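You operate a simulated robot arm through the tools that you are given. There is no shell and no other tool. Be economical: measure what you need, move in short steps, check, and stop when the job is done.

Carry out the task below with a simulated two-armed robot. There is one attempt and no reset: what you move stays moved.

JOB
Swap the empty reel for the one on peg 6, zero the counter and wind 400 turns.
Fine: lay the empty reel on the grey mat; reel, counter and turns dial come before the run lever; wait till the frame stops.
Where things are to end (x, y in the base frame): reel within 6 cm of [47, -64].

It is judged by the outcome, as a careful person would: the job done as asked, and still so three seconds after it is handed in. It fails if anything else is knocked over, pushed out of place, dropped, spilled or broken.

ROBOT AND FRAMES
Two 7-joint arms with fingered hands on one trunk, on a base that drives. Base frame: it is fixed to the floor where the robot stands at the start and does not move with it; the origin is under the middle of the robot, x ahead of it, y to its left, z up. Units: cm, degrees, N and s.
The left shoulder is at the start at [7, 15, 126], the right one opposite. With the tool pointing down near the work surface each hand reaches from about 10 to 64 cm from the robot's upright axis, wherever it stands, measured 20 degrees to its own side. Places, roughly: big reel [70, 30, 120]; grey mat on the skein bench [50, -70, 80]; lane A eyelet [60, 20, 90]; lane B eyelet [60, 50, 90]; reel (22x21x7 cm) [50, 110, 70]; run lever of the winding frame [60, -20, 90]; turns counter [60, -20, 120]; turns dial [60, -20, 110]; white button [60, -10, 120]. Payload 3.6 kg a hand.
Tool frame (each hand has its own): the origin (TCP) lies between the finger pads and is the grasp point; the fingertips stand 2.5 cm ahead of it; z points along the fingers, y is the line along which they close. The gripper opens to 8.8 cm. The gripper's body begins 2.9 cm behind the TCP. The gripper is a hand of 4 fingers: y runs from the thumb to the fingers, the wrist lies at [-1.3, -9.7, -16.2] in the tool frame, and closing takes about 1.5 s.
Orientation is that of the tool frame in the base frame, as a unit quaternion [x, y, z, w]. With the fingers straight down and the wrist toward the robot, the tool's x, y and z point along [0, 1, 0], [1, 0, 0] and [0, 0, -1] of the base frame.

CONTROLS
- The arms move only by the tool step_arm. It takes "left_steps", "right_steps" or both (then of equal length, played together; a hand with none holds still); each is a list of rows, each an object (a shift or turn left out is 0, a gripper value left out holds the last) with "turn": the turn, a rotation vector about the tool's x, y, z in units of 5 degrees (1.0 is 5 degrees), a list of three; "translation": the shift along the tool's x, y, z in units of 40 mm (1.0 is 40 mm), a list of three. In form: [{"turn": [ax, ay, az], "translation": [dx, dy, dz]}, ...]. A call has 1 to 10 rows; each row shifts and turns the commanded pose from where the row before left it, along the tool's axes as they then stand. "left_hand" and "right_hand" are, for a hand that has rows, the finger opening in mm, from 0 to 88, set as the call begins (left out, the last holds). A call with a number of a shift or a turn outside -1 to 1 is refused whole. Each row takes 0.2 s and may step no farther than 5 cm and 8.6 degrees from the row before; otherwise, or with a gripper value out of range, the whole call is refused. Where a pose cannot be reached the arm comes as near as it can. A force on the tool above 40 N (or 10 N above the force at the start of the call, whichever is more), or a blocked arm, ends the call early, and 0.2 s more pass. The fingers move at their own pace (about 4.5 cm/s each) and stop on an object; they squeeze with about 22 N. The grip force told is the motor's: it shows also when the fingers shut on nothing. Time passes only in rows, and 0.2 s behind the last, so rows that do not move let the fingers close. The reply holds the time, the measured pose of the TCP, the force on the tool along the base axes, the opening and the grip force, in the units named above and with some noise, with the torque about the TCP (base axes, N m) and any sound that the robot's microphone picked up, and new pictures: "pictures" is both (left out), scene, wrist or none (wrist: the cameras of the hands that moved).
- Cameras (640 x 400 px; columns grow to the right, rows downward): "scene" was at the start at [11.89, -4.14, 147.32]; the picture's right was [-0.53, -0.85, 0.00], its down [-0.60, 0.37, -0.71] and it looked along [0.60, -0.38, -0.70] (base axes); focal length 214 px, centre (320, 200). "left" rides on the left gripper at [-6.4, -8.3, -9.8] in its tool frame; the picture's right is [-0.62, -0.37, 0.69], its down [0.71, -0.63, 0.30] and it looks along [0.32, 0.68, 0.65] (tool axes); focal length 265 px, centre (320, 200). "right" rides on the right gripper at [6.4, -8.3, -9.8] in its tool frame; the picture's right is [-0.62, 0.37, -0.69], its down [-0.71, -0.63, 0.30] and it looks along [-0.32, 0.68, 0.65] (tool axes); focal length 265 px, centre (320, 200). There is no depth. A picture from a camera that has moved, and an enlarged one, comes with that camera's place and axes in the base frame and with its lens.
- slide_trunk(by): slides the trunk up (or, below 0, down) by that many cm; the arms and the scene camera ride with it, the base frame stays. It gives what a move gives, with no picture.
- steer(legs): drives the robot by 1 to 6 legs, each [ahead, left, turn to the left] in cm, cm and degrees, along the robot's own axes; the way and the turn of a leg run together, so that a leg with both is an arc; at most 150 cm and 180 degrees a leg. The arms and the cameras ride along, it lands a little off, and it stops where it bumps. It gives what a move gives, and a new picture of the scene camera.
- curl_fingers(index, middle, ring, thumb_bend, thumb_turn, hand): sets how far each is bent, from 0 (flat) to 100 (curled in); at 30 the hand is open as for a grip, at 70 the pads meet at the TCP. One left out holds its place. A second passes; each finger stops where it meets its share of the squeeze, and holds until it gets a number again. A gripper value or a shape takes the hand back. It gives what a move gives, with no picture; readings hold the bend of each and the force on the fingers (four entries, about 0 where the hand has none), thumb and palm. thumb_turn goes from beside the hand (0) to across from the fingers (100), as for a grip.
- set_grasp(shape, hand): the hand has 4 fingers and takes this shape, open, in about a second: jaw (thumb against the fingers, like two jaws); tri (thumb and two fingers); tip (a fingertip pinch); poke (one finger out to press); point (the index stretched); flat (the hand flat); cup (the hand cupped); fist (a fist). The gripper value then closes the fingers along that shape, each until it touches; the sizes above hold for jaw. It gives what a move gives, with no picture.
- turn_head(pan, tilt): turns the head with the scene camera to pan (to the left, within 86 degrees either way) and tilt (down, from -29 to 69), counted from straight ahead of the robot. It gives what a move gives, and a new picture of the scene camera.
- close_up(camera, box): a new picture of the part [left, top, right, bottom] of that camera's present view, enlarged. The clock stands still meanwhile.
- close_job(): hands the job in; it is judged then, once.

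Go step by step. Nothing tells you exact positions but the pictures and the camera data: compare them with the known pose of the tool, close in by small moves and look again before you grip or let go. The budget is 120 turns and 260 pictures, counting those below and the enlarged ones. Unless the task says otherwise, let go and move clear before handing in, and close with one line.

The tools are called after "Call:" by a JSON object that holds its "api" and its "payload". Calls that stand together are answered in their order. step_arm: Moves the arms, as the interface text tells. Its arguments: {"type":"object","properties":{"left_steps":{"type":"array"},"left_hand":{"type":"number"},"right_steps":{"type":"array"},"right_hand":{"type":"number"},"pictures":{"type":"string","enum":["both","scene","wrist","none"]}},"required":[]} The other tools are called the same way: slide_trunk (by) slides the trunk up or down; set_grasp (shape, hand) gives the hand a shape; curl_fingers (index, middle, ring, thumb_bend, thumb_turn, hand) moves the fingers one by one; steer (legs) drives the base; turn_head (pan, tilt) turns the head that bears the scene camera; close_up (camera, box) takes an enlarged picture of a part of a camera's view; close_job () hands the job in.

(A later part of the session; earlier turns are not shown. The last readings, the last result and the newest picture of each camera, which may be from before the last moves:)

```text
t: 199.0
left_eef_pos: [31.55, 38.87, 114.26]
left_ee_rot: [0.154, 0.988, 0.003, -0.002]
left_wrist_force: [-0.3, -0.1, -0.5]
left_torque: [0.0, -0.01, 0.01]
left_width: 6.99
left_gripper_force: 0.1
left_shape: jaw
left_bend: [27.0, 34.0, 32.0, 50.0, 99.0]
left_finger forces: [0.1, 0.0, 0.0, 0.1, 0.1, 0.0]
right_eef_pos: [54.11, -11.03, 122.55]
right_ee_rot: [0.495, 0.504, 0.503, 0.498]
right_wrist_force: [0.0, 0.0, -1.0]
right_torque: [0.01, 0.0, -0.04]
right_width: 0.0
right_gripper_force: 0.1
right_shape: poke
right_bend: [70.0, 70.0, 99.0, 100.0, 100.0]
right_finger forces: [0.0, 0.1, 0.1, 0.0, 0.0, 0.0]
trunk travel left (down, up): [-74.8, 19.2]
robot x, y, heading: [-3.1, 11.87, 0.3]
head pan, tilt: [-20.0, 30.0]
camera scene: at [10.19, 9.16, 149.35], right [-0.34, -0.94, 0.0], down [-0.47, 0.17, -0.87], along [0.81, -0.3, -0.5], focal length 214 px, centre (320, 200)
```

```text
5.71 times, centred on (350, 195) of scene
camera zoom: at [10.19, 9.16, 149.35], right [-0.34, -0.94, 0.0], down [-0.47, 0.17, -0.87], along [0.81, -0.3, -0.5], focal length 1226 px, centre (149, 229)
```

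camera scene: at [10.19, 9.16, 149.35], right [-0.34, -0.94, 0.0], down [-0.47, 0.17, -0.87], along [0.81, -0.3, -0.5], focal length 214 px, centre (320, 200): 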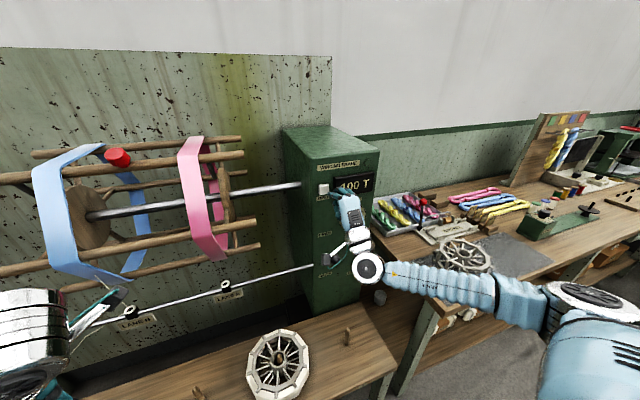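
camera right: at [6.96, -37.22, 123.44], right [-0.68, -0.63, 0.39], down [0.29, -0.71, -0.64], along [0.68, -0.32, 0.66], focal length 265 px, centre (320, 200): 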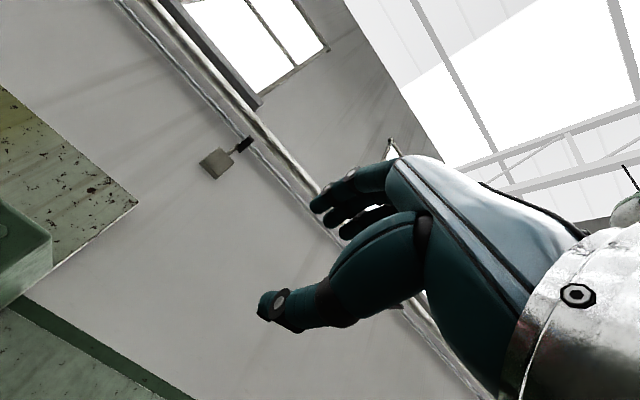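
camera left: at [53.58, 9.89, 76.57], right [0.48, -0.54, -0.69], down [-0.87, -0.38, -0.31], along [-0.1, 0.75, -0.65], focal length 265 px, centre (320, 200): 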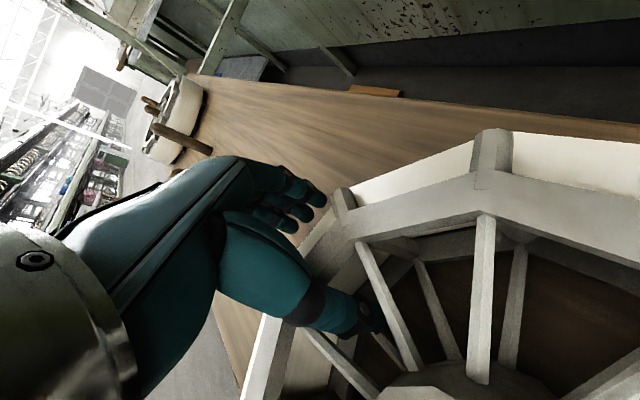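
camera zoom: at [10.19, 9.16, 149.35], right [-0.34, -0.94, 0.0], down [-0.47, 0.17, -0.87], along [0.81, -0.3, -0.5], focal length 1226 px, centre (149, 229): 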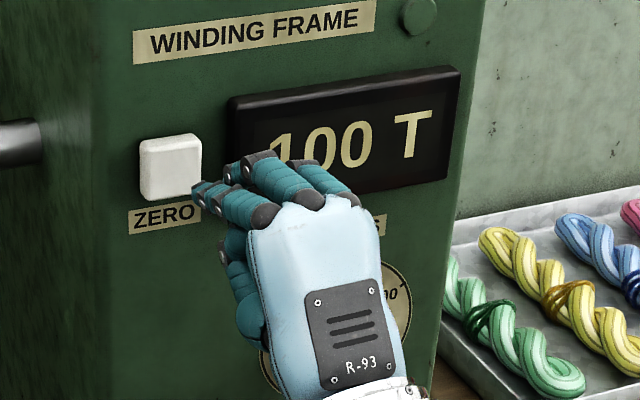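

Aligned with the button. I press in small steps.

Call:
{"api": "step_arm", "payload": {"right_steps": [{"translation": [0, -0.08, 0.4]}, {"translation": [0, 0, 0.3]}, {"translation": [0, 0, 0.2]}, {"translation": [0, 0, 0.1]}, {}], "pictures": "none"}}

Call:
{"api": "close_up", "payload": {"camera": "scene", "box": [300, 160, 400, 230]}}

```text
t: 200.2
left_eef_pos: [31.52, 38.84, 114.4]
left_ee_rot: [0.155, 0.988, 0.002, -0.002]
left_wrist_force: [0.3, 0.7, 0.5]
left_torque: [0.0, 0.02, 0.01]
left_width: 7.01
left_gripper_force: 0.0
left_shape: jaw
left_bend: [27.0, 34.0, 32.0, 50.0, 99.0]
left_finger forces: [0.0, 0.0, 0.0, 0.1, 0.0, 0.1]
right_eef_pos: [58.07, -11.03, 122.19]
right_ee_rot: [0.495, 0.504, 0.502, 0.499]
right_wrist_force: [-1.0, -0.2, -0.2]
right_torque: [0.0, -0.01, 0.02]
right_width: 0.0
right_gripper_force: 0.1
right_shape: poke
right_bend: [70.0, 70.0, 99.0, 100.0, 100.0]
right_finger forces: [0.0, 1.1, 0.0, 0.0, 0.1, 0.0]
trunk travel left (down, up): [-74.8, 19.2]
robot x, y, heading: [-3.45, 12.16, 0.1]
head pan, tilt: [-20.0, 30.0]
```

```text
5.71 times, centred on (350, 195) of scene
camera zoom: at [10.14, 9.15, 149.36], right [-0.34, -0.94, 0.0], down [-0.47, 0.17, -0.87], along [0.81, -0.3, -0.5], focal length 1226 px, centre (149, 229)
```

zoom: 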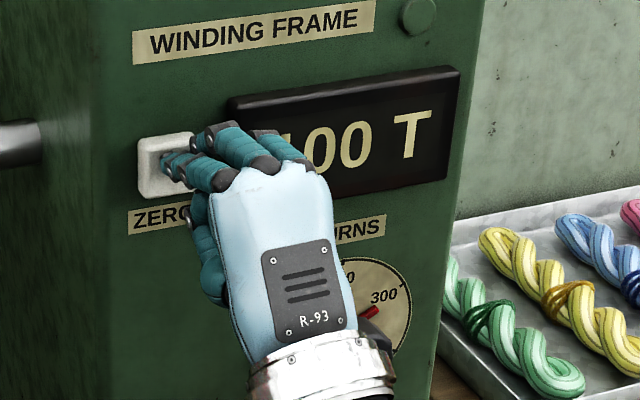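

Call:
{"api": "step_arm", "payload": {"right_steps": [{"translation": [0, 0, 0.08]}, {"translation": [0, 0, 0.08]}, {}, {}], "pictures": "none"}}

Call:
{"api": "close_up", "payload": {"camera": "scene", "box": [300, 160, 400, 230]}}

```text
t: 201.2
left_eef_pos: [31.55, 38.82, 114.45]
left_ee_rot: [0.155, 0.988, 0.002, -0.002]
left_wrist_force: [-0.4, 0.1, -0.4]
left_torque: [0.02, 0.0, -0.01]
left_width: 7.0
left_gripper_force: 0.1
left_shape: jaw
left_bend: [27.0, 34.0, 32.0, 50.0, 99.0]
left_finger forces: [0.0, 0.1, 0.1, 0.0, 0.1, 0.0]
right_eef_pos: [58.46, -11.05, 122.27]
right_ee_rot: [0.494, 0.504, 0.503, 0.499]
right_wrist_force: [-5.3, -0.1, -0.2]
right_torque: [0.02, 0.01, -0.08]
right_width: 0.0
right_gripper_force: 0.0
right_shape: poke
right_bend: [70.0, 70.0, 99.0, 100.0, 100.0]
right_finger forces: [0.0, 5.2, 0.0, 0.0, 0.0, 0.0]
trunk travel left (down, up): [-74.8, 19.2]
robot x, y, heading: [-3.61, 11.9, 0.3]
head pan, tilt: [-20.0, 30.0]
```

```text
5.71 times, centred on (350, 195) of scene
camera zoom: at [9.97, 9.13, 149.38], right [-0.34, -0.94, 0.0], down [-0.47, 0.17, -0.87], along [0.81, -0.3, -0.5], focal length 1226 px, centre (149, 229)
```

zoom: 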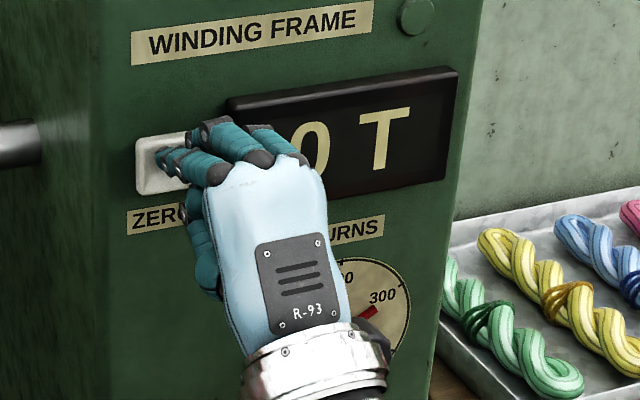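

The counter reads 0 T. I withdraw and look at the dial.

Call:
{"api": "step_arm", "payload": {"right_steps": [{"translation": [0, 0, -0.5]}, {"translation": [0, 0, -1]}, {"translation": [0, 0, -1]}, {"translation": [0, 0, -1]}, {"translation": [-0.7, 0, -0.5]}, {"translation": [-0.8, 0, 0]}, {"translation": [-0.8, 0, 0]}, {"translation": [-0.8, 0, 0]}], "pictures": "none"}}

Call:
{"api": "close_up", "payload": {"camera": "scene", "box": [290, 150, 390, 280]}}

```text
t: 203.0
left_eef_pos: [31.42, 38.61, 114.29]
left_ee_rot: [0.154, 0.988, 0.002, -0.002]
left_wrist_force: [-0.4, -0.3, -0.6]
left_torque: [0.02, -0.04, 0.02]
left_width: 6.99
left_gripper_force: 0.0
left_shape: jaw
left_bend: [27.0, 34.0, 32.0, 50.0, 99.0]
left_finger forces: [0.1, 0.0, 0.0, 0.0, 0.0, 0.0]
right_eef_pos: [42.64, -23.58, 122.42]
right_ee_rot: [0.496, 0.503, 0.503, 0.498]
right_wrist_force: [0.0, -0.2, -0.2]
right_torque: [-0.03, -0.01, -0.01]
right_width: 0.0
right_gripper_force: 0.1
right_shape: poke
right_bend: [70.0, 70.0, 99.0, 100.0, 100.0]
right_finger forces: [0.0, 0.0, 0.0, 0.0, 0.1, 0.1]
trunk travel left (down, up): [-74.8, 19.2]
robot x, y, heading: [-3.51, 12.16, -0.0]
head pan, tilt: [-20.0, 30.0]
```

```text
3.08 times, centred on (340, 215) of scene
camera zoom: at [10.0, 9.01, 149.37], right [-0.34, -0.94, 0.0], down [-0.47, 0.17, -0.87], along [0.81, -0.3, -0.5], focal length 660 px, centre (258, 154)
```

zoom: 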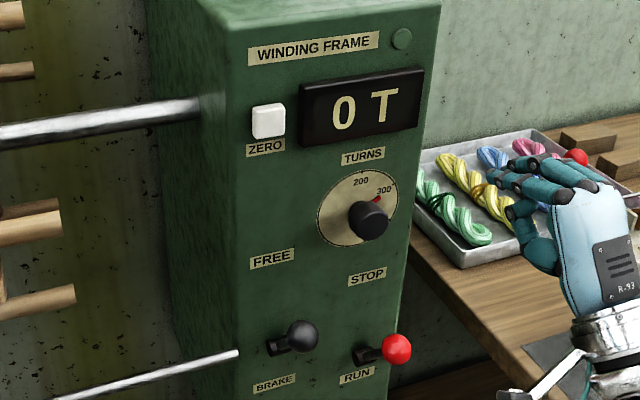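

Call:
{"api": "close_up", "payload": {"camera": "scene", "box": [332, 198, 364, 234]}}

```text
11.11 times, centred on (348, 216) of scene
camera zoom: at [10.0, 9.01, 149.37], right [-0.34, -0.94, 0.0], down [-0.47, 0.17, -0.87], along [0.81, -0.3, -0.5], focal length 2383 px, centre (9, 22)
```

zoom: 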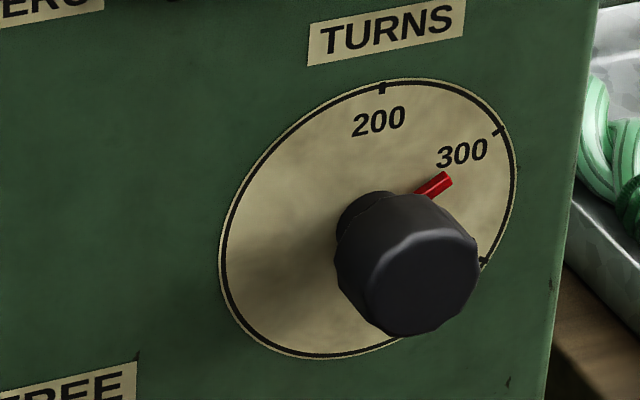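

Ticks: 200 top, 300 at 60°, 400 at 120°; the pointer is at 300, so the knob needs 60° clockwise. I shape the hand as a jaw, line up with the knob axis [−21.5, 108.3] and pre-roll 45° counter-clockwise.

Call:
{"api": "set_grasp", "payload": {"shape": "jaw", "hand": "right"}}

Call:
{"api": "step_arm", "payload": {"right_steps": [{"translation": [0.26, -0.9, 0]}, {"translation": [0.26, -0.9, 0]}, {"translation": [0, -0.9, 0]}, {"translation": [0, -0.82, 0]}, {}], "right_hand": 75, "pictures": "none"}}

Call:
{"api": "step_arm", "payload": {"right_steps": [{"turn": [0, 0, -1]}, {"turn": [0, 0, -1]}, {"turn": [0, 0, -1]}, {"turn": [0, 0, -1]}, {"turn": [0, 0, -1]}, {"turn": [0, 0, -1]}, {"turn": [0, 0, -1]}, {"turn": [0, 0, -1]}, {"turn": [0, 0, -1]}, {}], "pictures": "both"}}

Call:
{"api": "close_up", "payload": {"camera": "scene", "box": [300, 180, 420, 290]}}

```text
t: 203.9
left_eef_pos: [31.7, 38.9, 114.26]
left_ee_rot: [0.155, 0.988, 0.002, -0.001]
left_wrist_force: [-0.6, 0.2, 0.5]
left_torque: [0.01, -0.01, 0.0]
left_width: 6.99
left_gripper_force: 0.1
left_shape: jaw
left_bend: [27.0, 34.0, 32.0, 50.0, 99.0]
left_finger forces: [0.0, 0.0, 0.0, 0.0, 0.0, 0.0]
right_eef_pos: [42.87, -23.51, 122.36]
right_ee_rot: [0.495, 0.504, 0.502, 0.498]
right_wrist_force: [0.2, -0.6, -0.5]
right_torque: [0.02, -0.04, 0.0]
right_width: 8.78
right_gripper_force: 0.0
right_shape: jaw
right_bend: [30.0, 30.0, 30.0, 30.0, 98.0]
right_finger forces: [0.0, 0.0, 0.1, 0.0, 0.1, 0.0]
trunk travel left (down, up): [-74.8, 19.2]
robot x, y, heading: [-3.23, 12.1, 0.1]
head pan, tilt: [-20.0, 30.0]
```

```text
t: 205.1
left_eef_pos: [31.62, 38.87, 114.29]
left_ee_rot: [0.155, 0.988, 0.002, -0.003]
left_wrist_force: [-0.1, -0.6, -0.6]
left_torque: [0.01, -0.01, -0.01]
left_width: 6.98
left_gripper_force: 0.1
left_shape: jaw
left_bend: [27.0, 34.0, 32.0, 50.0, 99.0]
left_finger forces: [0.0, 0.1, 0.1, 0.0, 0.0, 0.1]
right_eef_pos: [42.91, -21.55, 108.27]
right_ee_rot: [0.495, 0.504, 0.502, 0.499]
right_wrist_force: [0.7, -0.4, 0.8]
right_torque: [0.01, 0.0, 0.04]
right_width: 7.54
right_gripper_force: 0.0
right_shape: jaw
right_bend: [28.0, 33.0, 30.0, 43.0, 98.0]
right_finger forces: [0.0, 0.1, 0.2, 0.1, 0.0, 0.0]
trunk travel left (down, up): [-74.8, 19.2]
robot x, y, heading: [-3.8, 12.11, -0.0]
head pan, tilt: [-20.0, 30.0]
```

```text
t: 207.3
left_eef_pos: [31.5, 38.81, 114.34]
left_ee_rot: [0.155, 0.988, 0.002, -0.003]
left_wrist_force: [0.3, 0.0, 0.2]
left_torque: [0.01, 0.0, -0.02]
left_width: 7.0
left_gripper_force: 0.0
left_shape: jaw
left_bend: [27.0, 34.0, 32.0, 50.0, 99.0]
left_finger forces: [0.0, 0.0, 0.0, 0.0, 0.1, 0.1]
right_eef_pos: [42.79, -21.58, 108.12]
right_ee_rot: [0.265, 0.655, 0.273, 0.653]
right_wrist_force: [-0.1, 0.0, 0.2]
right_torque: [-0.03, 0.01, 0.02]
right_width: 7.51
right_gripper_force: 0.0
right_shape: jaw
right_bend: [28.0, 33.0, 30.0, 43.0, 98.0]
right_finger forces: [0.1, 0.1, 0.1, 0.0, 0.0, 0.0]
trunk travel left (down, up): [-74.8, 19.2]
robot x, y, heading: [-3.4, 11.96, -0.3]
head pan, tilt: [-20.0, 30.0]
camera scene: at [10.18, 9.13, 149.36], right [-0.34, -0.94, 0.0], down [-0.47, 0.17, -0.87], along [0.81, -0.3, -0.5], focal length 214 px, centre (320, 200)
camera right: at [33.01, -23.12, 97.66], right [-0.69, -0.18, 0.7], down [0.32, -0.95, 0.07], along [0.65, 0.27, 0.71], focal length 265 px, centre (320, 200)
```

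scene: 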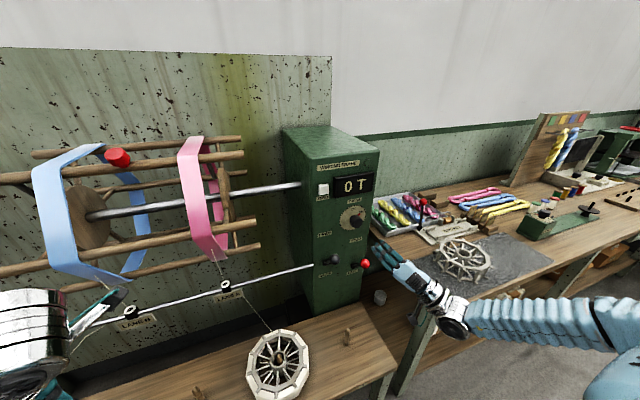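
right: 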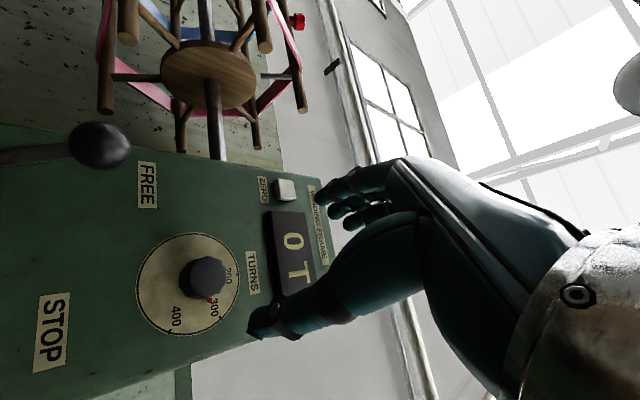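

```text
3.64 times, centred on (360, 235) of scene
camera zoom: at [10.18, 9.13, 149.36], right [-0.34, -0.94, 0.0], down [-0.47, 0.17, -0.87], along [0.81, -0.3, -0.5], focal length 780 px, centre (174, 73)
```

zoom: 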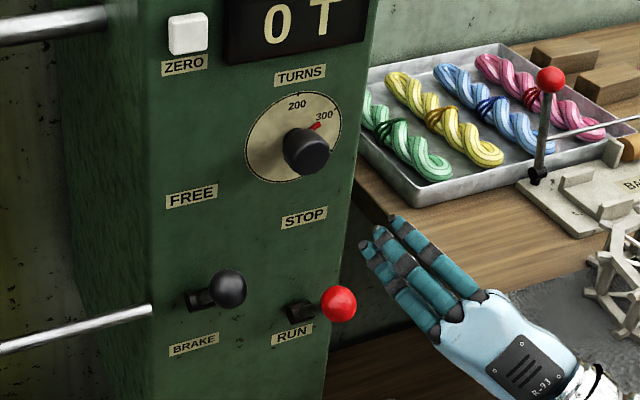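

The wrist camera sees the dial well, and the axis estimate agrees. I advance to just in front of the knob.

Call:
{"api": "step_arm", "payload": {"right_steps": [{"translation": [0, 0, 0.8]}, {"translation": [0, 0, 0.8]}, {"translation": [0, 0, 0.8]}, {"translation": [0, 0, 0.4]}, {}], "pictures": "both"}}

Call:
{"api": "close_up", "payload": {"camera": "scene", "box": [300, 180, 400, 270]}}

```text
t: 208.5
left_eef_pos: [31.51, 38.67, 114.37]
left_ee_rot: [0.155, 0.988, 0.002, -0.001]
left_wrist_force: [-0.4, 0.3, 0.3]
left_torque: [-0.01, 0.01, -0.02]
left_width: 7.0
left_gripper_force: 0.1
left_shape: jaw
left_bend: [27.0, 34.0, 32.0, 50.0, 99.0]
left_finger forces: [0.0, 0.1, 0.1, 0.1, 0.1, 0.1]
right_eef_pos: [54.06, -21.52, 108.14]
right_ee_rot: [0.265, 0.655, 0.273, 0.653]
right_wrist_force: [0.1, 0.6, -0.3]
right_torque: [0.01, -0.02, 0.01]
right_width: 7.53
right_gripper_force: 0.0
right_shape: jaw
right_bend: [28.0, 33.0, 30.0, 43.0, 98.0]
right_finger forces: [0.1, 0.1, 0.0, 0.0, 0.0, 0.0]
trunk travel left (down, up): [-74.8, 19.2]
robot x, y, heading: [-3.38, 11.82, 0.1]
head pan, tilt: [-20.0, 30.0]
camera scene: at [10.13, 9.12, 149.36], right [-0.34, -0.94, 0.0], down [-0.47, 0.17, -0.87], along [0.81, -0.3, -0.5], focal length 214 px, centre (320, 200)
camera right: at [44.23, -22.95, 97.75], right [-0.69, -0.18, 0.7], down [0.32, -0.95, 0.06], along [0.65, 0.27, 0.71], focal length 265 px, centre (320, 200)
```

scene: 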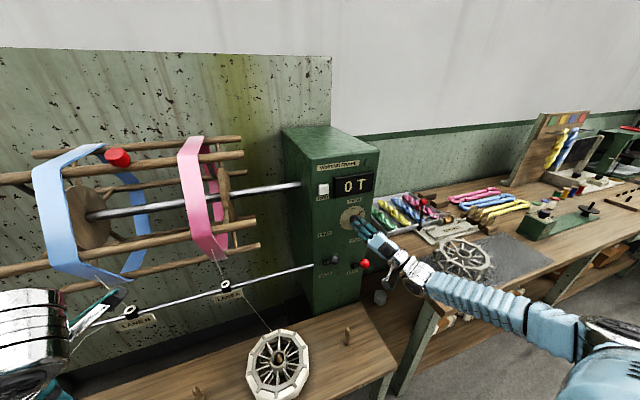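
right: 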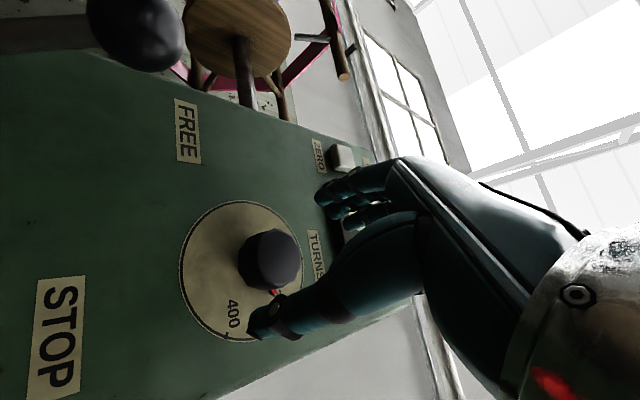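

```text
4.44 times, centred on (350, 225) of scene
camera zoom: at [10.13, 9.12, 149.36], right [-0.34, -0.94, 0.0], down [-0.47, 0.17, -0.87], along [0.81, -0.3, -0.5], focal length 953 px, centre (187, 89)
```

zoom: 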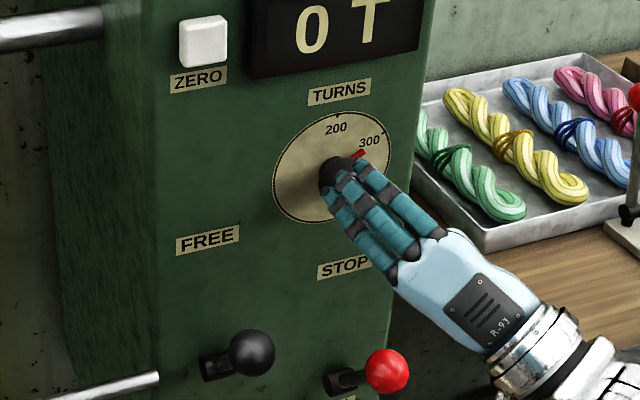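

Call:
{"api": "step_arm", "payload": {"right_steps": [{"translation": [0.05, -0.05, 0.3]}, {"translation": [0, 0, 0.3]}, {"translation": [0, 0, 0.2]}, {"translation": [0, 0, 0.15]}, {}], "pictures": "wrist"}}

Call:
{"api": "close_up", "payload": {"camera": "scene", "box": [300, 180, 400, 270]}}

```text
t: 209.7
left_eef_pos: [31.55, 38.82, 114.28]
left_ee_rot: [0.154, 0.988, 0.002, -0.002]
left_wrist_force: [0.7, -0.8, 0.0]
left_torque: [-0.01, 0.01, 0.0]
left_width: 6.99
left_gripper_force: 0.0
left_shape: jaw
left_bend: [27.0, 34.0, 32.0, 50.0, 99.0]
left_finger forces: [0.1, 0.0, 0.1, 0.0, 0.1, 0.0]
right_eef_pos: [57.88, -21.33, 107.89]
right_ee_rot: [0.265, 0.655, 0.274, 0.653]
right_wrist_force: [0.7, 0.1, -0.4]
right_torque: [0.0, 0.0, -0.02]
right_width: 7.53
right_gripper_force: 0.1
right_shape: jaw
right_bend: [28.0, 33.0, 30.0, 43.0, 98.0]
right_finger forces: [0.0, 0.1, 0.0, 0.0, 0.0, 0.0]
trunk travel left (down, up): [-74.8, 19.2]
robot x, y, heading: [-3.44, 12.25, -0.0]
head pan, tilt: [-20.0, 30.0]
camera right: at [47.98, -22.88, 97.41], right [-0.69, -0.18, 0.7], down [0.32, -0.95, 0.06], along [0.65, 0.27, 0.71], focal length 265 px, centre (320, 200)
```

right: 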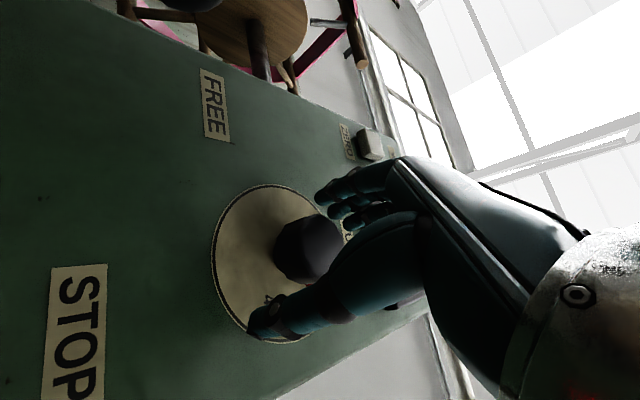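

```text
4.44 times, centred on (350, 225) of scene
camera zoom: at [10.18, 9.13, 149.35], right [-0.34, -0.94, 0.0], down [-0.47, 0.17, -0.87], along [0.81, -0.3, -0.5], focal length 953 px, centre (187, 89)
```

zoom: 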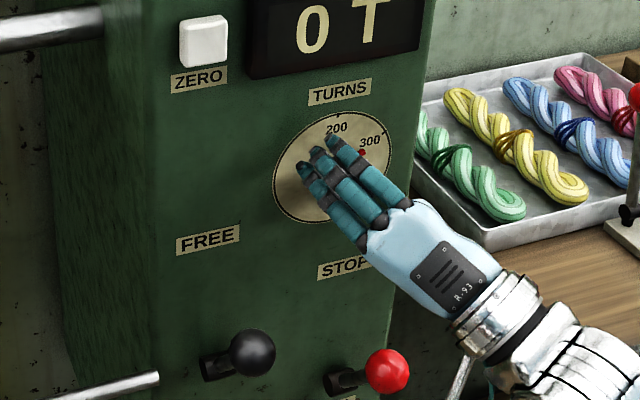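

The knob lies between thumb and fingers. I close gently onto it.

Call:
{"api": "step_arm", "payload": {"right_steps": [{"translation": [0, 0, 0.12]}, {}, {}, {}, {}, {}, {}], "right_hand": 20, "pictures": "wrist"}}

Call:
{"api": "close_up", "payload": {"camera": "scene", "box": [300, 180, 400, 270]}}

```text
t: 211.3
left_eef_pos: [31.55, 38.79, 114.35]
left_ee_rot: [0.154, 0.988, 0.002, -0.002]
left_wrist_force: [0.2, -0.2, 0.0]
left_torque: [0.01, 0.02, -0.01]
left_width: 6.97
left_gripper_force: 0.1
left_shape: jaw
left_bend: [27.0, 34.0, 32.0, 50.0, 99.0]
left_finger forces: [0.0, 0.0, 0.0, 0.0, 0.0, 0.1]
right_eef_pos: [58.37, -21.42, 107.95]
right_ee_rot: [0.265, 0.655, 0.273, 0.653]
right_wrist_force: [0.5, 0.9, -0.2]
right_torque: [-0.06, -0.06, 0.01]
right_width: 3.05
right_gripper_force: 22.2
right_shape: jaw
right_bend: [74.0, 47.0, 54.0, 75.0, 100.0]
right_finger forces: [11.0, 6.8, 1.5, 0.0, 19.2, 0.0]
trunk travel left (down, up): [-74.8, 19.2]
robot x, y, heading: [-3.59, 12.15, 0.2]
head pan, tilt: [-20.0, 30.0]
camera right: at [48.49, -22.87, 97.42], right [-0.69, -0.18, 0.7], down [0.32, -0.95, 0.06], along [0.65, 0.27, 0.71], focal length 265 px, centre (320, 200)
```

right: 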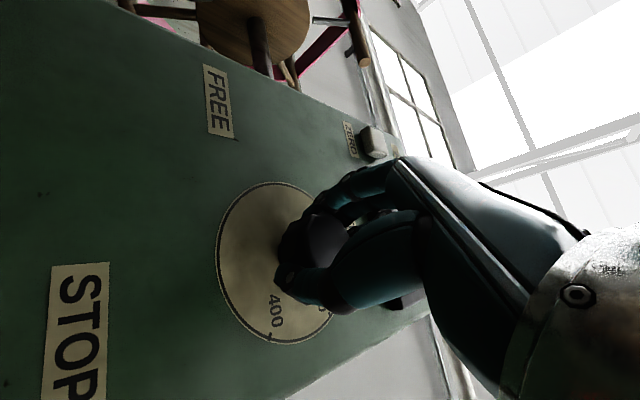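

```text
4.44 times, centred on (350, 225) of scene
camera zoom: at [10.21, 9.18, 149.35], right [-0.34, -0.94, 0.0], down [-0.47, 0.17, -0.87], along [0.81, -0.3, -0.5], focal length 953 px, centre (187, 89)
```

zoom: 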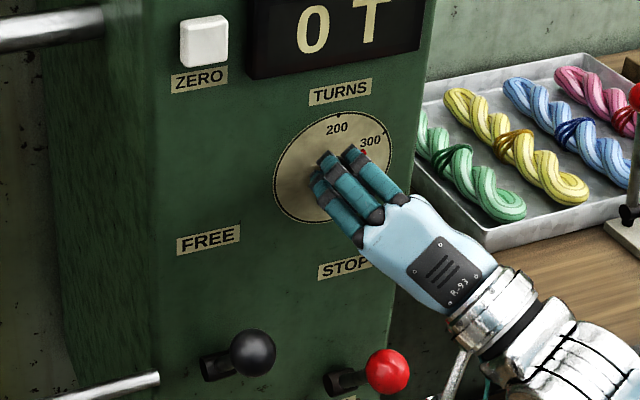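

Firm grip on the knob. I roll clockwise 30° first and check.

Call:
{"api": "step_arm", "payload": {"right_steps": [{"turn": [0, 0, 1]}, {"turn": [0, 0, 1]}, {"turn": [0, 0, 1]}, {"turn": [0, 0, 1]}, {"turn": [0, 0, 1]}, {"turn": [0, 0, 1]}, {}], "pictures": "wrist"}}

Call:
{"api": "close_up", "payload": {"camera": "scene", "box": [300, 180, 400, 270]}}

```text
t: 212.9
left_eef_pos: [31.56, 38.82, 114.17]
left_ee_rot: [0.154, 0.988, 0.001, -0.001]
left_wrist_force: [0.4, 0.0, -0.3]
left_torque: [0.01, -0.01, -0.01]
left_width: 6.99
left_gripper_force: 0.1
left_shape: jaw
left_bend: [27.0, 34.0, 32.0, 50.0, 99.0]
left_finger forces: [0.1, 0.0, 0.1, 0.0, 0.0, 0.1]
right_eef_pos: [58.26, -21.27, 108.02]
right_ee_rot: [0.424, 0.565, 0.433, 0.56]
right_wrist_force: [1.4, 7.3, 2.5]
right_torque: [-0.05, -0.11, 0.14]
right_width: 3.04
right_gripper_force: 22.4
right_shape: jaw
right_bend: [74.0, 47.0, 55.0, 75.0, 100.0]
right_finger forces: [14.1, 7.7, 0.8, 0.1, 18.5, 0.0]
trunk travel left (down, up): [-74.8, 19.2]
robot x, y, heading: [-3.44, 12.34, -0.0]
head pan, tilt: [-20.0, 30.0]
camera right: at [48.4, -17.33, 98.2], right [-0.69, -0.51, 0.52], down [0.32, -0.85, -0.42], along [0.65, -0.12, 0.75], focal length 265 px, centre (320, 200)
```

right: 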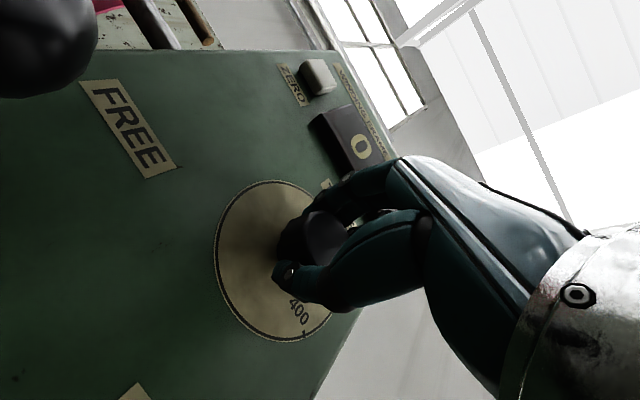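

```text
4.44 times, centred on (350, 225) of scene
camera zoom: at [10.19, 9.37, 149.36], right [-0.34, -0.94, 0.0], down [-0.47, 0.17, -0.87], along [0.81, -0.3, -0.5], focal length 953 px, centre (187, 89)
```

zoom: 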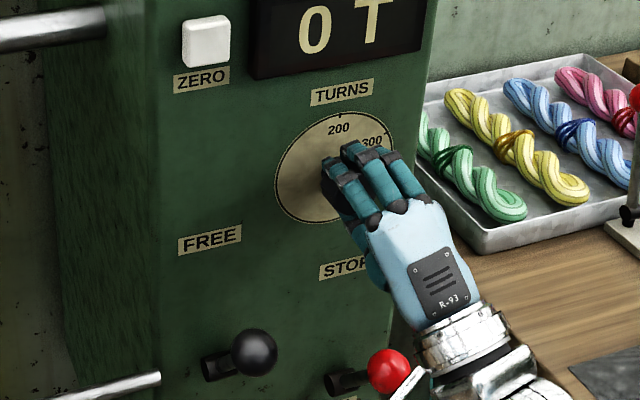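

Call:
{"api": "step_arm", "payload": {"right_steps": [{"turn": [0, 0, 1]}, {"turn": [0, 0, 1]}, {"turn": [0, 0, 1]}, {"turn": [0, 0, 1]}, {"turn": [0, 0, 1]}, {"turn": [0, 0, 1]}, {}], "pictures": "wrist"}}

Call:
{"api": "close_up", "payload": {"camera": "scene", "box": [300, 180, 400, 270]}}

```text
t: 214.5
left_eef_pos: [31.6, 39.08, 114.3]
left_ee_rot: [0.154, 0.988, 0.0, -0.002]
left_wrist_force: [-0.2, -0.9, -0.3]
left_torque: [0.0, 0.0, -0.02]
left_width: 7.01
left_gripper_force: 0.1
left_shape: jaw
left_bend: [27.0, 34.0, 32.0, 50.0, 99.0]
left_finger forces: [0.1, 0.0, 0.0, 0.0, 0.0, 0.1]
right_eef_pos: [58.3, -21.08, 108.12]
right_ee_rot: [0.556, 0.435, 0.564, 0.428]
right_wrist_force: [3.5, 10.8, 6.7]
right_torque: [-0.24, -0.19, 0.18]
right_width: 3.04
right_gripper_force: 21.6
right_shape: jaw
right_bend: [74.0, 47.0, 55.0, 75.0, 100.0]
right_finger forces: [16.0, 7.2, 0.5, 0.0, 19.4, 0.0]
trunk travel left (down, up): [-74.8, 19.2]
robot x, y, heading: [-3.16, 11.98, 0.1]
head pan, tilt: [-20.0, 30.0]
camera right: at [48.31, -12.88, 101.55], right [-0.68, -0.7, 0.2], down [0.31, -0.53, -0.79], along [0.66, -0.48, 0.58], focal length 265 px, centre (320, 200)
```

right: 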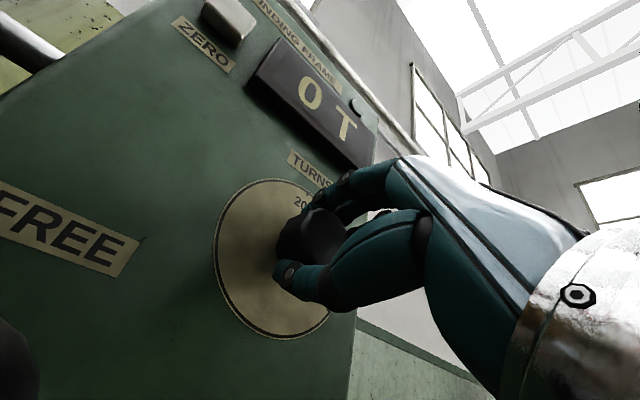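

```text
4.44 times, centred on (350, 225) of scene
camera zoom: at [10.14, 9.52, 149.37], right [-0.34, -0.94, 0.0], down [-0.47, 0.17, -0.87], along [0.81, -0.3, -0.5], focal length 953 px, centre (187, 89)
```

zoom: 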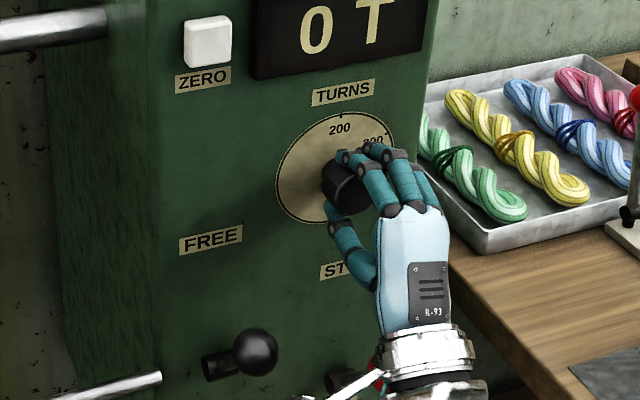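

The knob marks moved with the hand. I open and withdraw straight back to read the dial.

Call:
{"api": "step_arm", "payload": {"right_steps": [{}, {}, {}, {}, {}], "right_hand": 75, "pictures": "none"}}

Call:
{"api": "step_arm", "payload": {"right_steps": [{"translation": [0, 0, -0.6]}, {"translation": [0, 0, -0.8]}, {"translation": [0, 0, -0.8]}, {"translation": [0, 0, -0.8]}, {"translation": [-0.8, 0, 0]}, {"translation": [-0.8, 0, 0]}, {"translation": [-0.8, 0, 0]}], "pictures": "none"}}

Call:
{"api": "close_up", "payload": {"camera": "scene", "box": [332, 198, 372, 238]}}

Call:
{"api": "close_up", "payload": {"camera": "scene", "box": [290, 160, 410, 290]}}

```text
t: 215.7
left_eef_pos: [31.59, 38.63, 114.23]
left_ee_rot: [0.154, 0.988, 0.002, -0.003]
left_wrist_force: [-0.3, 0.2, 0.7]
left_torque: [0.02, -0.06, 0.0]
left_width: 7.0
left_gripper_force: 0.1
left_shape: jaw
left_bend: [27.0, 34.0, 32.0, 50.0, 99.0]
left_finger forces: [0.0, 0.1, 0.0, 0.1, 0.1, 0.1]
right_eef_pos: [58.33, -21.5, 107.96]
right_ee_rot: [0.557, 0.435, 0.563, 0.428]
right_wrist_force: [-0.4, -0.1, -0.3]
right_torque: [0.03, 0.0, 0.0]
right_width: 7.49
right_gripper_force: 0.0
right_shape: jaw
right_bend: [28.0, 33.0, 31.0, 43.0, 99.0]
right_finger forces: [0.1, 0.0, 0.0, 0.0, 0.0, 0.1]
trunk travel left (down, up): [-74.8, 19.2]
robot x, y, heading: [-3.28, 12.15, -0.2]
head pan, tilt: [-20.0, 30.0]
```

```text
t: 217.3
left_eef_pos: [31.44, 38.88, 114.4]
left_ee_rot: [0.154, 0.988, 0.001, -0.002]
left_wrist_force: [0.0, 0.2, 0.4]
left_torque: [0.02, 0.02, 0.03]
left_width: 6.99
left_gripper_force: 0.1
left_shape: jaw
left_bend: [27.0, 34.0, 32.0, 50.0, 99.0]
left_finger forces: [0.0, 0.1, 0.1, 0.0, 0.0, 0.0]
right_eef_pos: [46.36, -29.87, 105.81]
right_ee_rot: [0.557, 0.435, 0.563, 0.429]
right_wrist_force: [0.1, -0.6, 0.0]
right_torque: [-0.01, -0.01, 0.03]
right_width: 7.48
right_gripper_force: 0.1
right_shape: jaw
right_bend: [28.0, 33.0, 31.0, 43.0, 99.0]
right_finger forces: [0.0, 0.0, 0.1, 0.0, 0.1, 0.0]
right hand out of reach, approached as far as the arm can: row 7
trunk travel left (down, up): [-74.8, 19.2]
robot x, y, heading: [-3.23, 11.93, -0.2]
head pan, tilt: [-20.0, 30.0]
```

```text
10.00 times, centred on (352, 218) of scene
camera zoom: at [10.16, 9.13, 149.36], right [-0.34, -0.94, 0.0], down [-0.47, 0.17, -0.87], along [0.81, -0.3, -0.5], focal length 2145 px, centre (0, 20)
```

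zoom: 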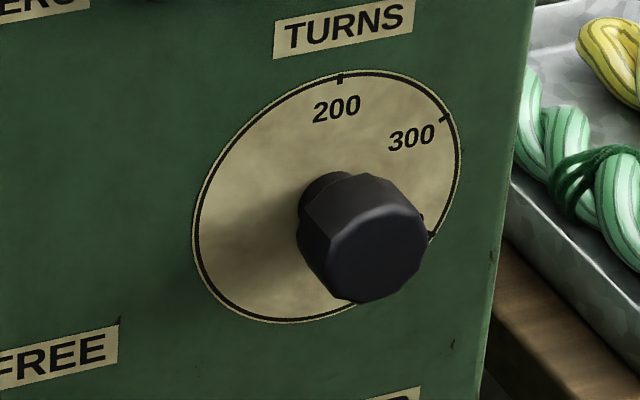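

```text
3.08 times, centred on (350, 225) of scene
camera zoom: at [10.16, 9.13, 149.36], right [-0.34, -0.94, 0.0], down [-0.47, 0.17, -0.87], along [0.81, -0.3, -0.5], focal length 660 px, centre (228, 123)
```

zoom: 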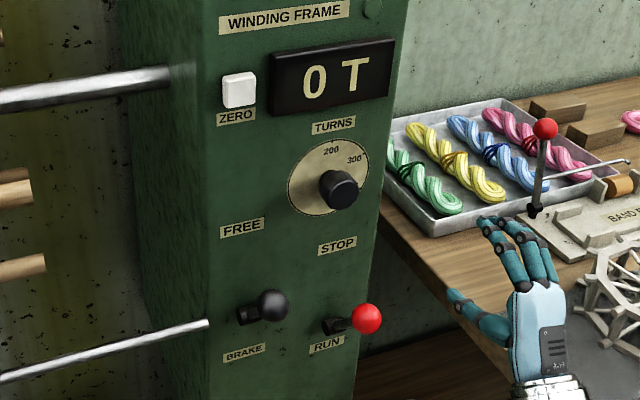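

The pointer is now hidden behind the knob from up here. I roll the hand back to view the dial with the wrist camera.

Call:
{"api": "step_arm", "payload": {"right_steps": [{"turn": [0, 0, -1], "translation": [0, 0, -0.4]}, {"turn": [0, 0, -1]}, {"turn": [0, 0, -1]}, {"turn": [0, 0, -1]}, {"turn": [0, 0, -1]}, {"turn": [0, 0, -1]}, {"turn": [0, 0, -1]}, {"turn": [0, 0, -1]}, {"turn": [0, 0, -1]}, {"turn": [0, 0, -1]}], "pictures": "wrist"}}

Call:
{"api": "close_up", "payload": {"camera": "right", "box": [0, 40, 320, 360]}}

```text
t: 219.5
left_eef_pos: [31.48, 38.76, 114.36]
left_ee_rot: [0.155, 0.988, 0.002, -0.001]
left_wrist_force: [-0.3, 0.2, -0.3]
left_torque: [-0.04, 0.07, -0.01]
left_width: 6.99
left_gripper_force: 0.0
left_shape: jaw
left_bend: [27.0, 34.0, 32.0, 50.0, 99.0]
left_finger forces: [0.0, 0.1, 0.0, 0.0, 0.0, 0.0]
right_eef_pos: [44.85, -29.89, 105.67]
right_ee_rot: [0.32, 0.63, 0.329, 0.627]
right_wrist_force: [0.1, -0.4, 0.5]
right_torque: [0.01, 0.05, 0.01]
right_width: 7.5
right_gripper_force: 0.1
right_shape: jaw
right_bend: [28.0, 33.0, 31.0, 43.0, 99.0]
right_finger forces: [0.0, 0.1, 0.0, 0.0, 0.0, 0.0]
trunk travel left (down, up): [-74.8, 19.2]
robot x, y, heading: [-3.53, 11.87, -0.1]
head pan, tilt: [-20.0, 30.0]
camera right: at [34.96, -29.52, 95.14], right [-0.69, -0.3, 0.66], down [0.32, -0.94, -0.1], along [0.65, 0.14, 0.75], focal length 265 px, centre (320, 200)
```

right: 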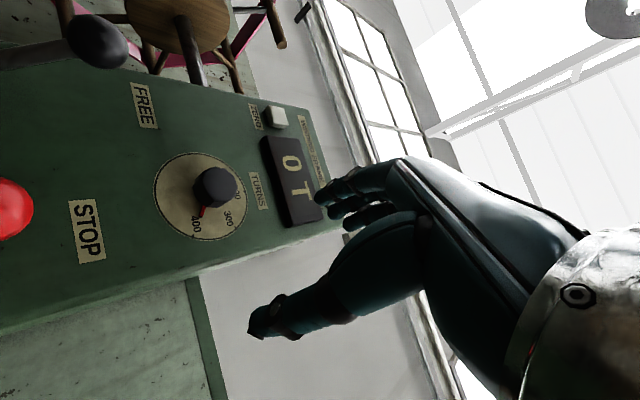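

```text
1.25 times, centred on (160, 200) of right
camera zoom: at [34.96, -29.52, 95.14], right [-0.69, -0.3, 0.66], down [0.32, -0.94, -0.1], along [0.65, 0.14, 0.75], focal length 332 px, centre (520, 200)
```

zoom: 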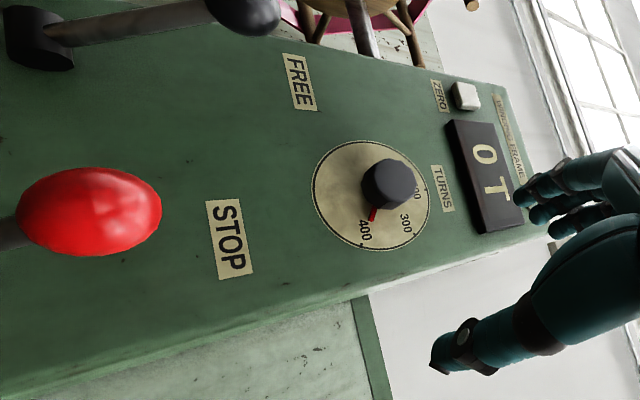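

Call:
{"api": "close_up", "payload": {"camera": "right", "box": [145, 145, 255, 245]}}

```text
4.00 times, centred on (200, 195) of right
camera zoom: at [34.96, -29.52, 95.14], right [-0.69, -0.3, 0.66], down [0.32, -0.94, -0.1], along [0.65, 0.14, 0.75], focal length 1062 px, centre (800, 220)
```

zoom: 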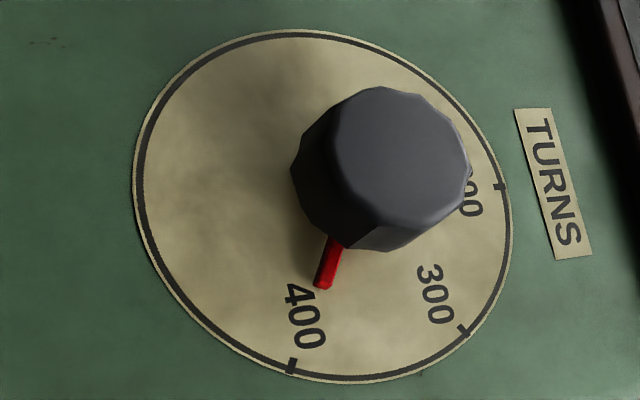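

The pointer is at 400 and the counter at 0. Last: the run lever, red knob at ≈[56.4, −23.8, 92.7]. I form the poking finger, pitched 40° down, to push it from above.

Call:
{"api": "set_grasp", "payload": {"shape": "poke", "hand": "right"}}

Call:
{"api": "step_arm", "payload": {"right_steps": [{"turn": [0, 0, 1]}, {"turn": [0, 0, 1]}, {"turn": [0, 0, 1]}, {"turn": [0, 0, 1]}, {"turn": [0, 0, 1]}, {"turn": [0, 0, 1]}, {"turn": [0, 0, 1]}, {}], "pictures": "none"}}

Call:
{"api": "step_arm", "payload": {"right_steps": [{"turn": [1, 0, 0]}, {"turn": [1, 0, 0]}, {"turn": [1, 0, 0]}, {"turn": [1, 0, 0]}, {"turn": [1, 0, 0]}, {"turn": [1, 0, 0]}, {"turn": [1, 0, 0]}, {"turn": [1, 0, 0]}, {}], "pictures": "scene"}}

Call:
{"api": "close_up", "payload": {"camera": "scene", "box": [290, 180, 430, 300]}}

```text
t: 220.4
left_eef_pos: [31.56, 38.7, 114.35]
left_ee_rot: [0.155, 0.988, 0.003, -0.002]
left_wrist_force: [-0.7, 0.1, -0.3]
left_torque: [0.01, 0.0, 0.0]
left_width: 7.0
left_gripper_force: 0.1
left_shape: jaw
left_bend: [27.0, 34.0, 32.0, 50.0, 99.0]
left_finger forces: [0.1, 0.0, 0.1, 0.0, 0.1, 0.0]
right_eef_pos: [44.88, -29.8, 105.81]
right_ee_rot: [0.321, 0.629, 0.33, 0.626]
right_wrist_force: [-0.1, 0.0, 0.0]
right_torque: [0.03, 0.02, -0.03]
right_width: 0.03
right_gripper_force: 0.1
right_shape: poke
right_bend: [70.0, 70.0, 99.0, 100.0, 100.0]
right_finger forces: [0.0, 0.0, 0.1, 0.1, 0.1, 0.1]
trunk travel left (down, up): [-74.8, 19.2]
robot x, y, heading: [-3.41, 12.33, 0.1]
head pan, tilt: [-20.0, 30.0]
```

```text
t: 222.2
left_eef_pos: [31.58, 38.69, 114.28]
left_ee_rot: [0.155, 0.988, 0.002, -0.003]
left_wrist_force: [-0.1, -0.1, 0.4]
left_torque: [0.0, 0.01, 0.0]
left_width: 7.0
left_gripper_force: 0.1
left_shape: jaw
left_bend: [27.0, 34.0, 32.0, 50.0, 99.0]
left_finger forces: [0.0, 0.1, 0.0, 0.0, 0.0, 0.0]
right_eef_pos: [44.8, -29.76, 105.83]
right_ee_rot: [0.496, 0.503, 0.503, 0.498]
right_wrist_force: [-1.0, -0.7, -0.2]
right_torque: [-0.02, 0.03, -0.04]
right_width: 0.03
right_gripper_force: 0.0
right_shape: poke
right_bend: [70.0, 70.0, 99.0, 100.0, 100.0]
right_finger forces: [0.0, 0.1, 0.0, 0.0, 0.0, 0.1]
trunk travel left (down, up): [-74.8, 19.2]
robot x, y, heading: [-3.17, 12.13, -0.1]
head pan, tilt: [-20.0, 30.0]
```

```text
t: 224.2
left_eef_pos: [31.53, 38.79, 114.34]
left_ee_rot: [0.155, 0.988, 0.001, -0.002]
left_wrist_force: [0.2, -0.1, 0.5]
left_torque: [-0.01, -0.04, 0.0]
left_width: 6.98
left_gripper_force: 0.0
left_shape: jaw
left_bend: [27.0, 34.0, 32.0, 50.0, 99.0]
left_finger forces: [0.0, 0.1, 0.0, 0.0, 0.0, 0.1]
right_eef_pos: [44.76, -29.86, 105.68]
right_ee_rot: [0.636, 0.646, 0.299, 0.298]
right_wrist_force: [-0.4, -0.4, -0.7]
right_torque: [0.0, -0.03, -0.01]
right_width: 0.02
right_gripper_force: 0.0
right_shape: poke
right_bend: [70.0, 70.0, 99.0, 100.0, 100.0]
right_finger forces: [0.1, 0.0, 0.0, 0.0, 0.0, 0.0]
trunk travel left (down, up): [-74.8, 19.2]
robot x, y, heading: [-3.4, 12.08, 0.4]
head pan, tilt: [-20.0, 30.0]
camera scene: at [10.21, 9.12, 149.35], right [-0.34, -0.94, 0.0], down [-0.47, 0.17, -0.87], along [0.81, -0.3, -0.5], focal length 214 px, centre (320, 200)
```

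scene: 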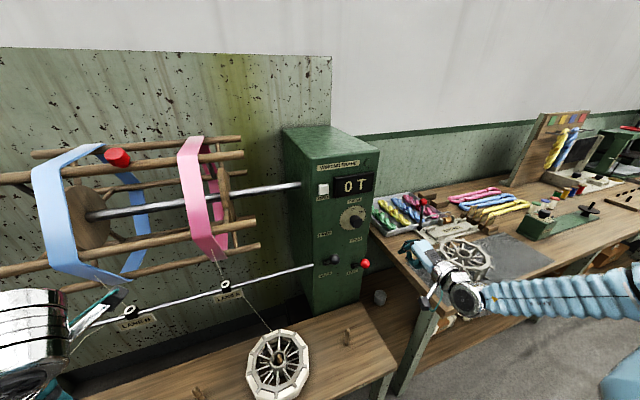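

```text
3.33 times, centred on (360, 240) of scene
camera zoom: at [10.21, 9.12, 149.35], right [-0.34, -0.94, 0.0], down [-0.47, 0.17, -0.87], along [0.81, -0.3, -0.5], focal length 715 px, centre (187, 67)
```

zoom: 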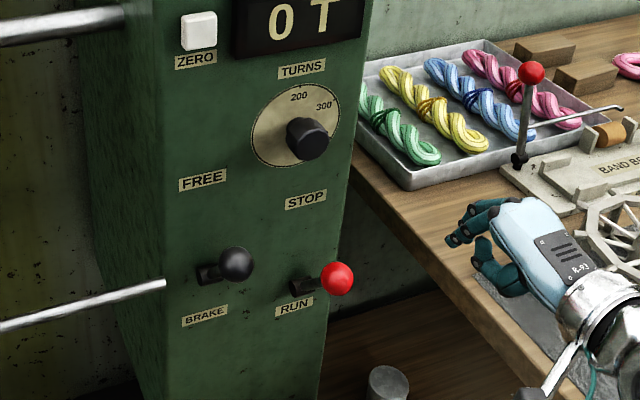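

I steepen the pitch to 50° to keep the forearm high, then bring the fingertip over the red knob.

Call:
{"api": "step_arm", "payload": {"right_steps": [{"turn": [1, 0, 0]}, {"turn": [1, 0, 0]}, {"translation": [0.45, 0.17, 0.5]}, {"translation": [0.45, 0.17, 0.7]}, {"translation": [0.45, 0.17, 0.7]}, {"translation": [0, 0.17, 0.7]}, {}], "pictures": "scene"}}

Call:
{"api": "close_up", "payload": {"camera": "scene", "box": [300, 200, 420, 310]}}

```text
t: 225.8
left_eef_pos: [31.58, 38.77, 114.27]
left_ee_rot: [0.154, 0.988, 0.001, -0.002]
left_wrist_force: [0.1, -0.7, 0.2]
left_torque: [0.02, -0.04, 0.01]
left_width: 6.99
left_gripper_force: 0.0
left_shape: jaw
left_bend: [27.0, 34.0, 32.0, 50.0, 99.0]
left_finger forces: [0.1, 0.1, 0.1, 0.1, 0.0, 0.0]
right_eef_pos: [53.52, -24.35, 99.35]
right_ee_rot: [0.659, 0.67, 0.243, 0.242]
right_wrist_force: [0.7, 0.6, 0.4]
right_torque: [0.05, 0.0, 0.02]
right_width: 0.01
right_gripper_force: 0.1
right_shape: poke
right_bend: [70.0, 70.0, 99.0, 100.0, 100.0]
right_finger forces: [0.0, 0.0, 0.0, 0.0, 0.0, 0.1]
trunk travel left (down, up): [-74.8, 19.2]
robot x, y, heading: [-3.13, 12.27, -0.1]
head pan, tilt: [-20.0, 30.0]
camera scene: at [10.15, 9.13, 149.36], right [-0.34, -0.94, 0.0], down [-0.47, 0.17, -0.87], along [0.81, -0.3, -0.5], focal length 214 px, centre (320, 200)
```

scene: 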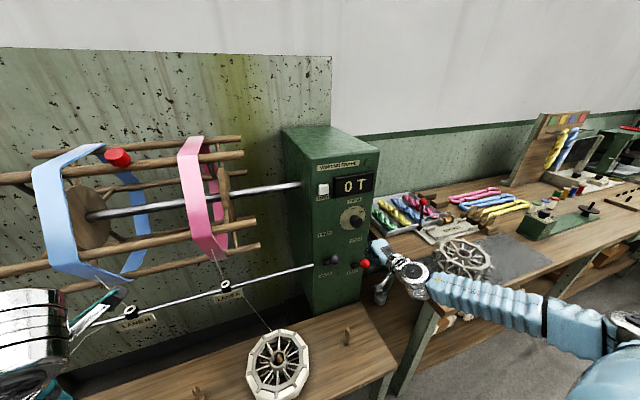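

```text
3.64 times, centred on (360, 255) of scene
camera zoom: at [10.15, 9.13, 149.36], right [-0.34, -0.94, 0.0], down [-0.47, 0.17, -0.87], along [0.81, -0.3, -0.5], focal length 780 px, centre (174, 0)
```

zoom: 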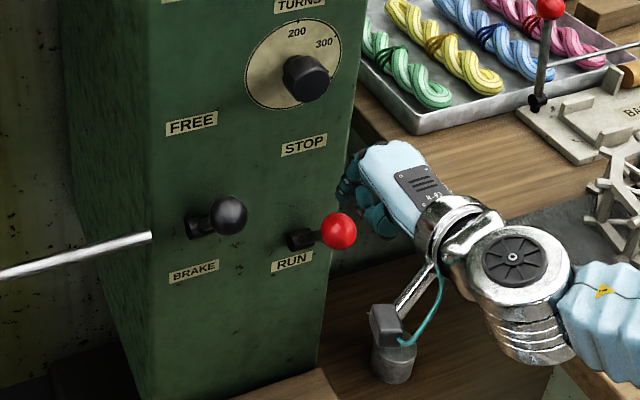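

Call:
{"api": "close_up", "payload": {"camera": "scene", "box": [338, 230, 398, 280]}}

Call:
{"api": "close_up", "payload": {"camera": "right", "box": [0, 0, 640, 400]}}

```text
8.00 times, centred on (368, 255) of scene
camera zoom: at [10.15, 9.13, 149.36], right [-0.34, -0.94, 0.0], down [-0.47, 0.17, -0.87], along [0.81, -0.3, -0.5], focal length 1716 px, centre (-64, -240)
```

zoom: 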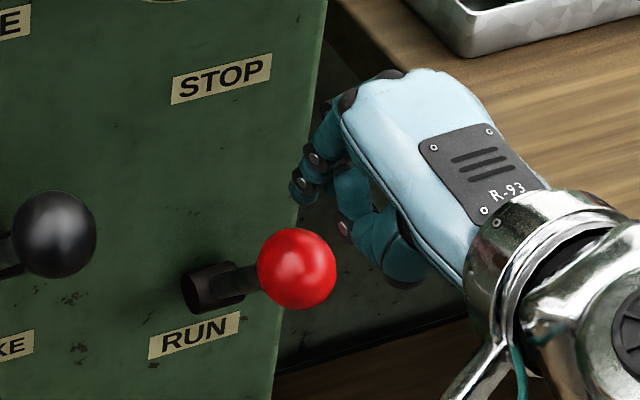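

```text
1.00 times, centred on (320, 200) of right (not enlarged: the box is as wide or as high as the picture)
camera zoom: at [40.71, -18.02, 101.5], right [-0.16, -0.62, 0.77], down [-0.28, -0.72, -0.64], along [0.95, -0.31, -0.06], focal length 265 px, centre (320, 200)
```

zoom: 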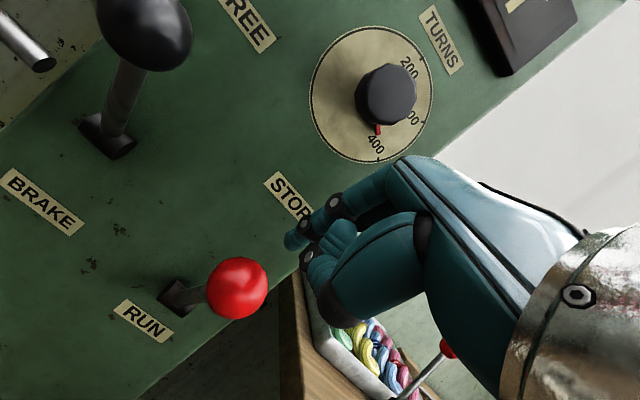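

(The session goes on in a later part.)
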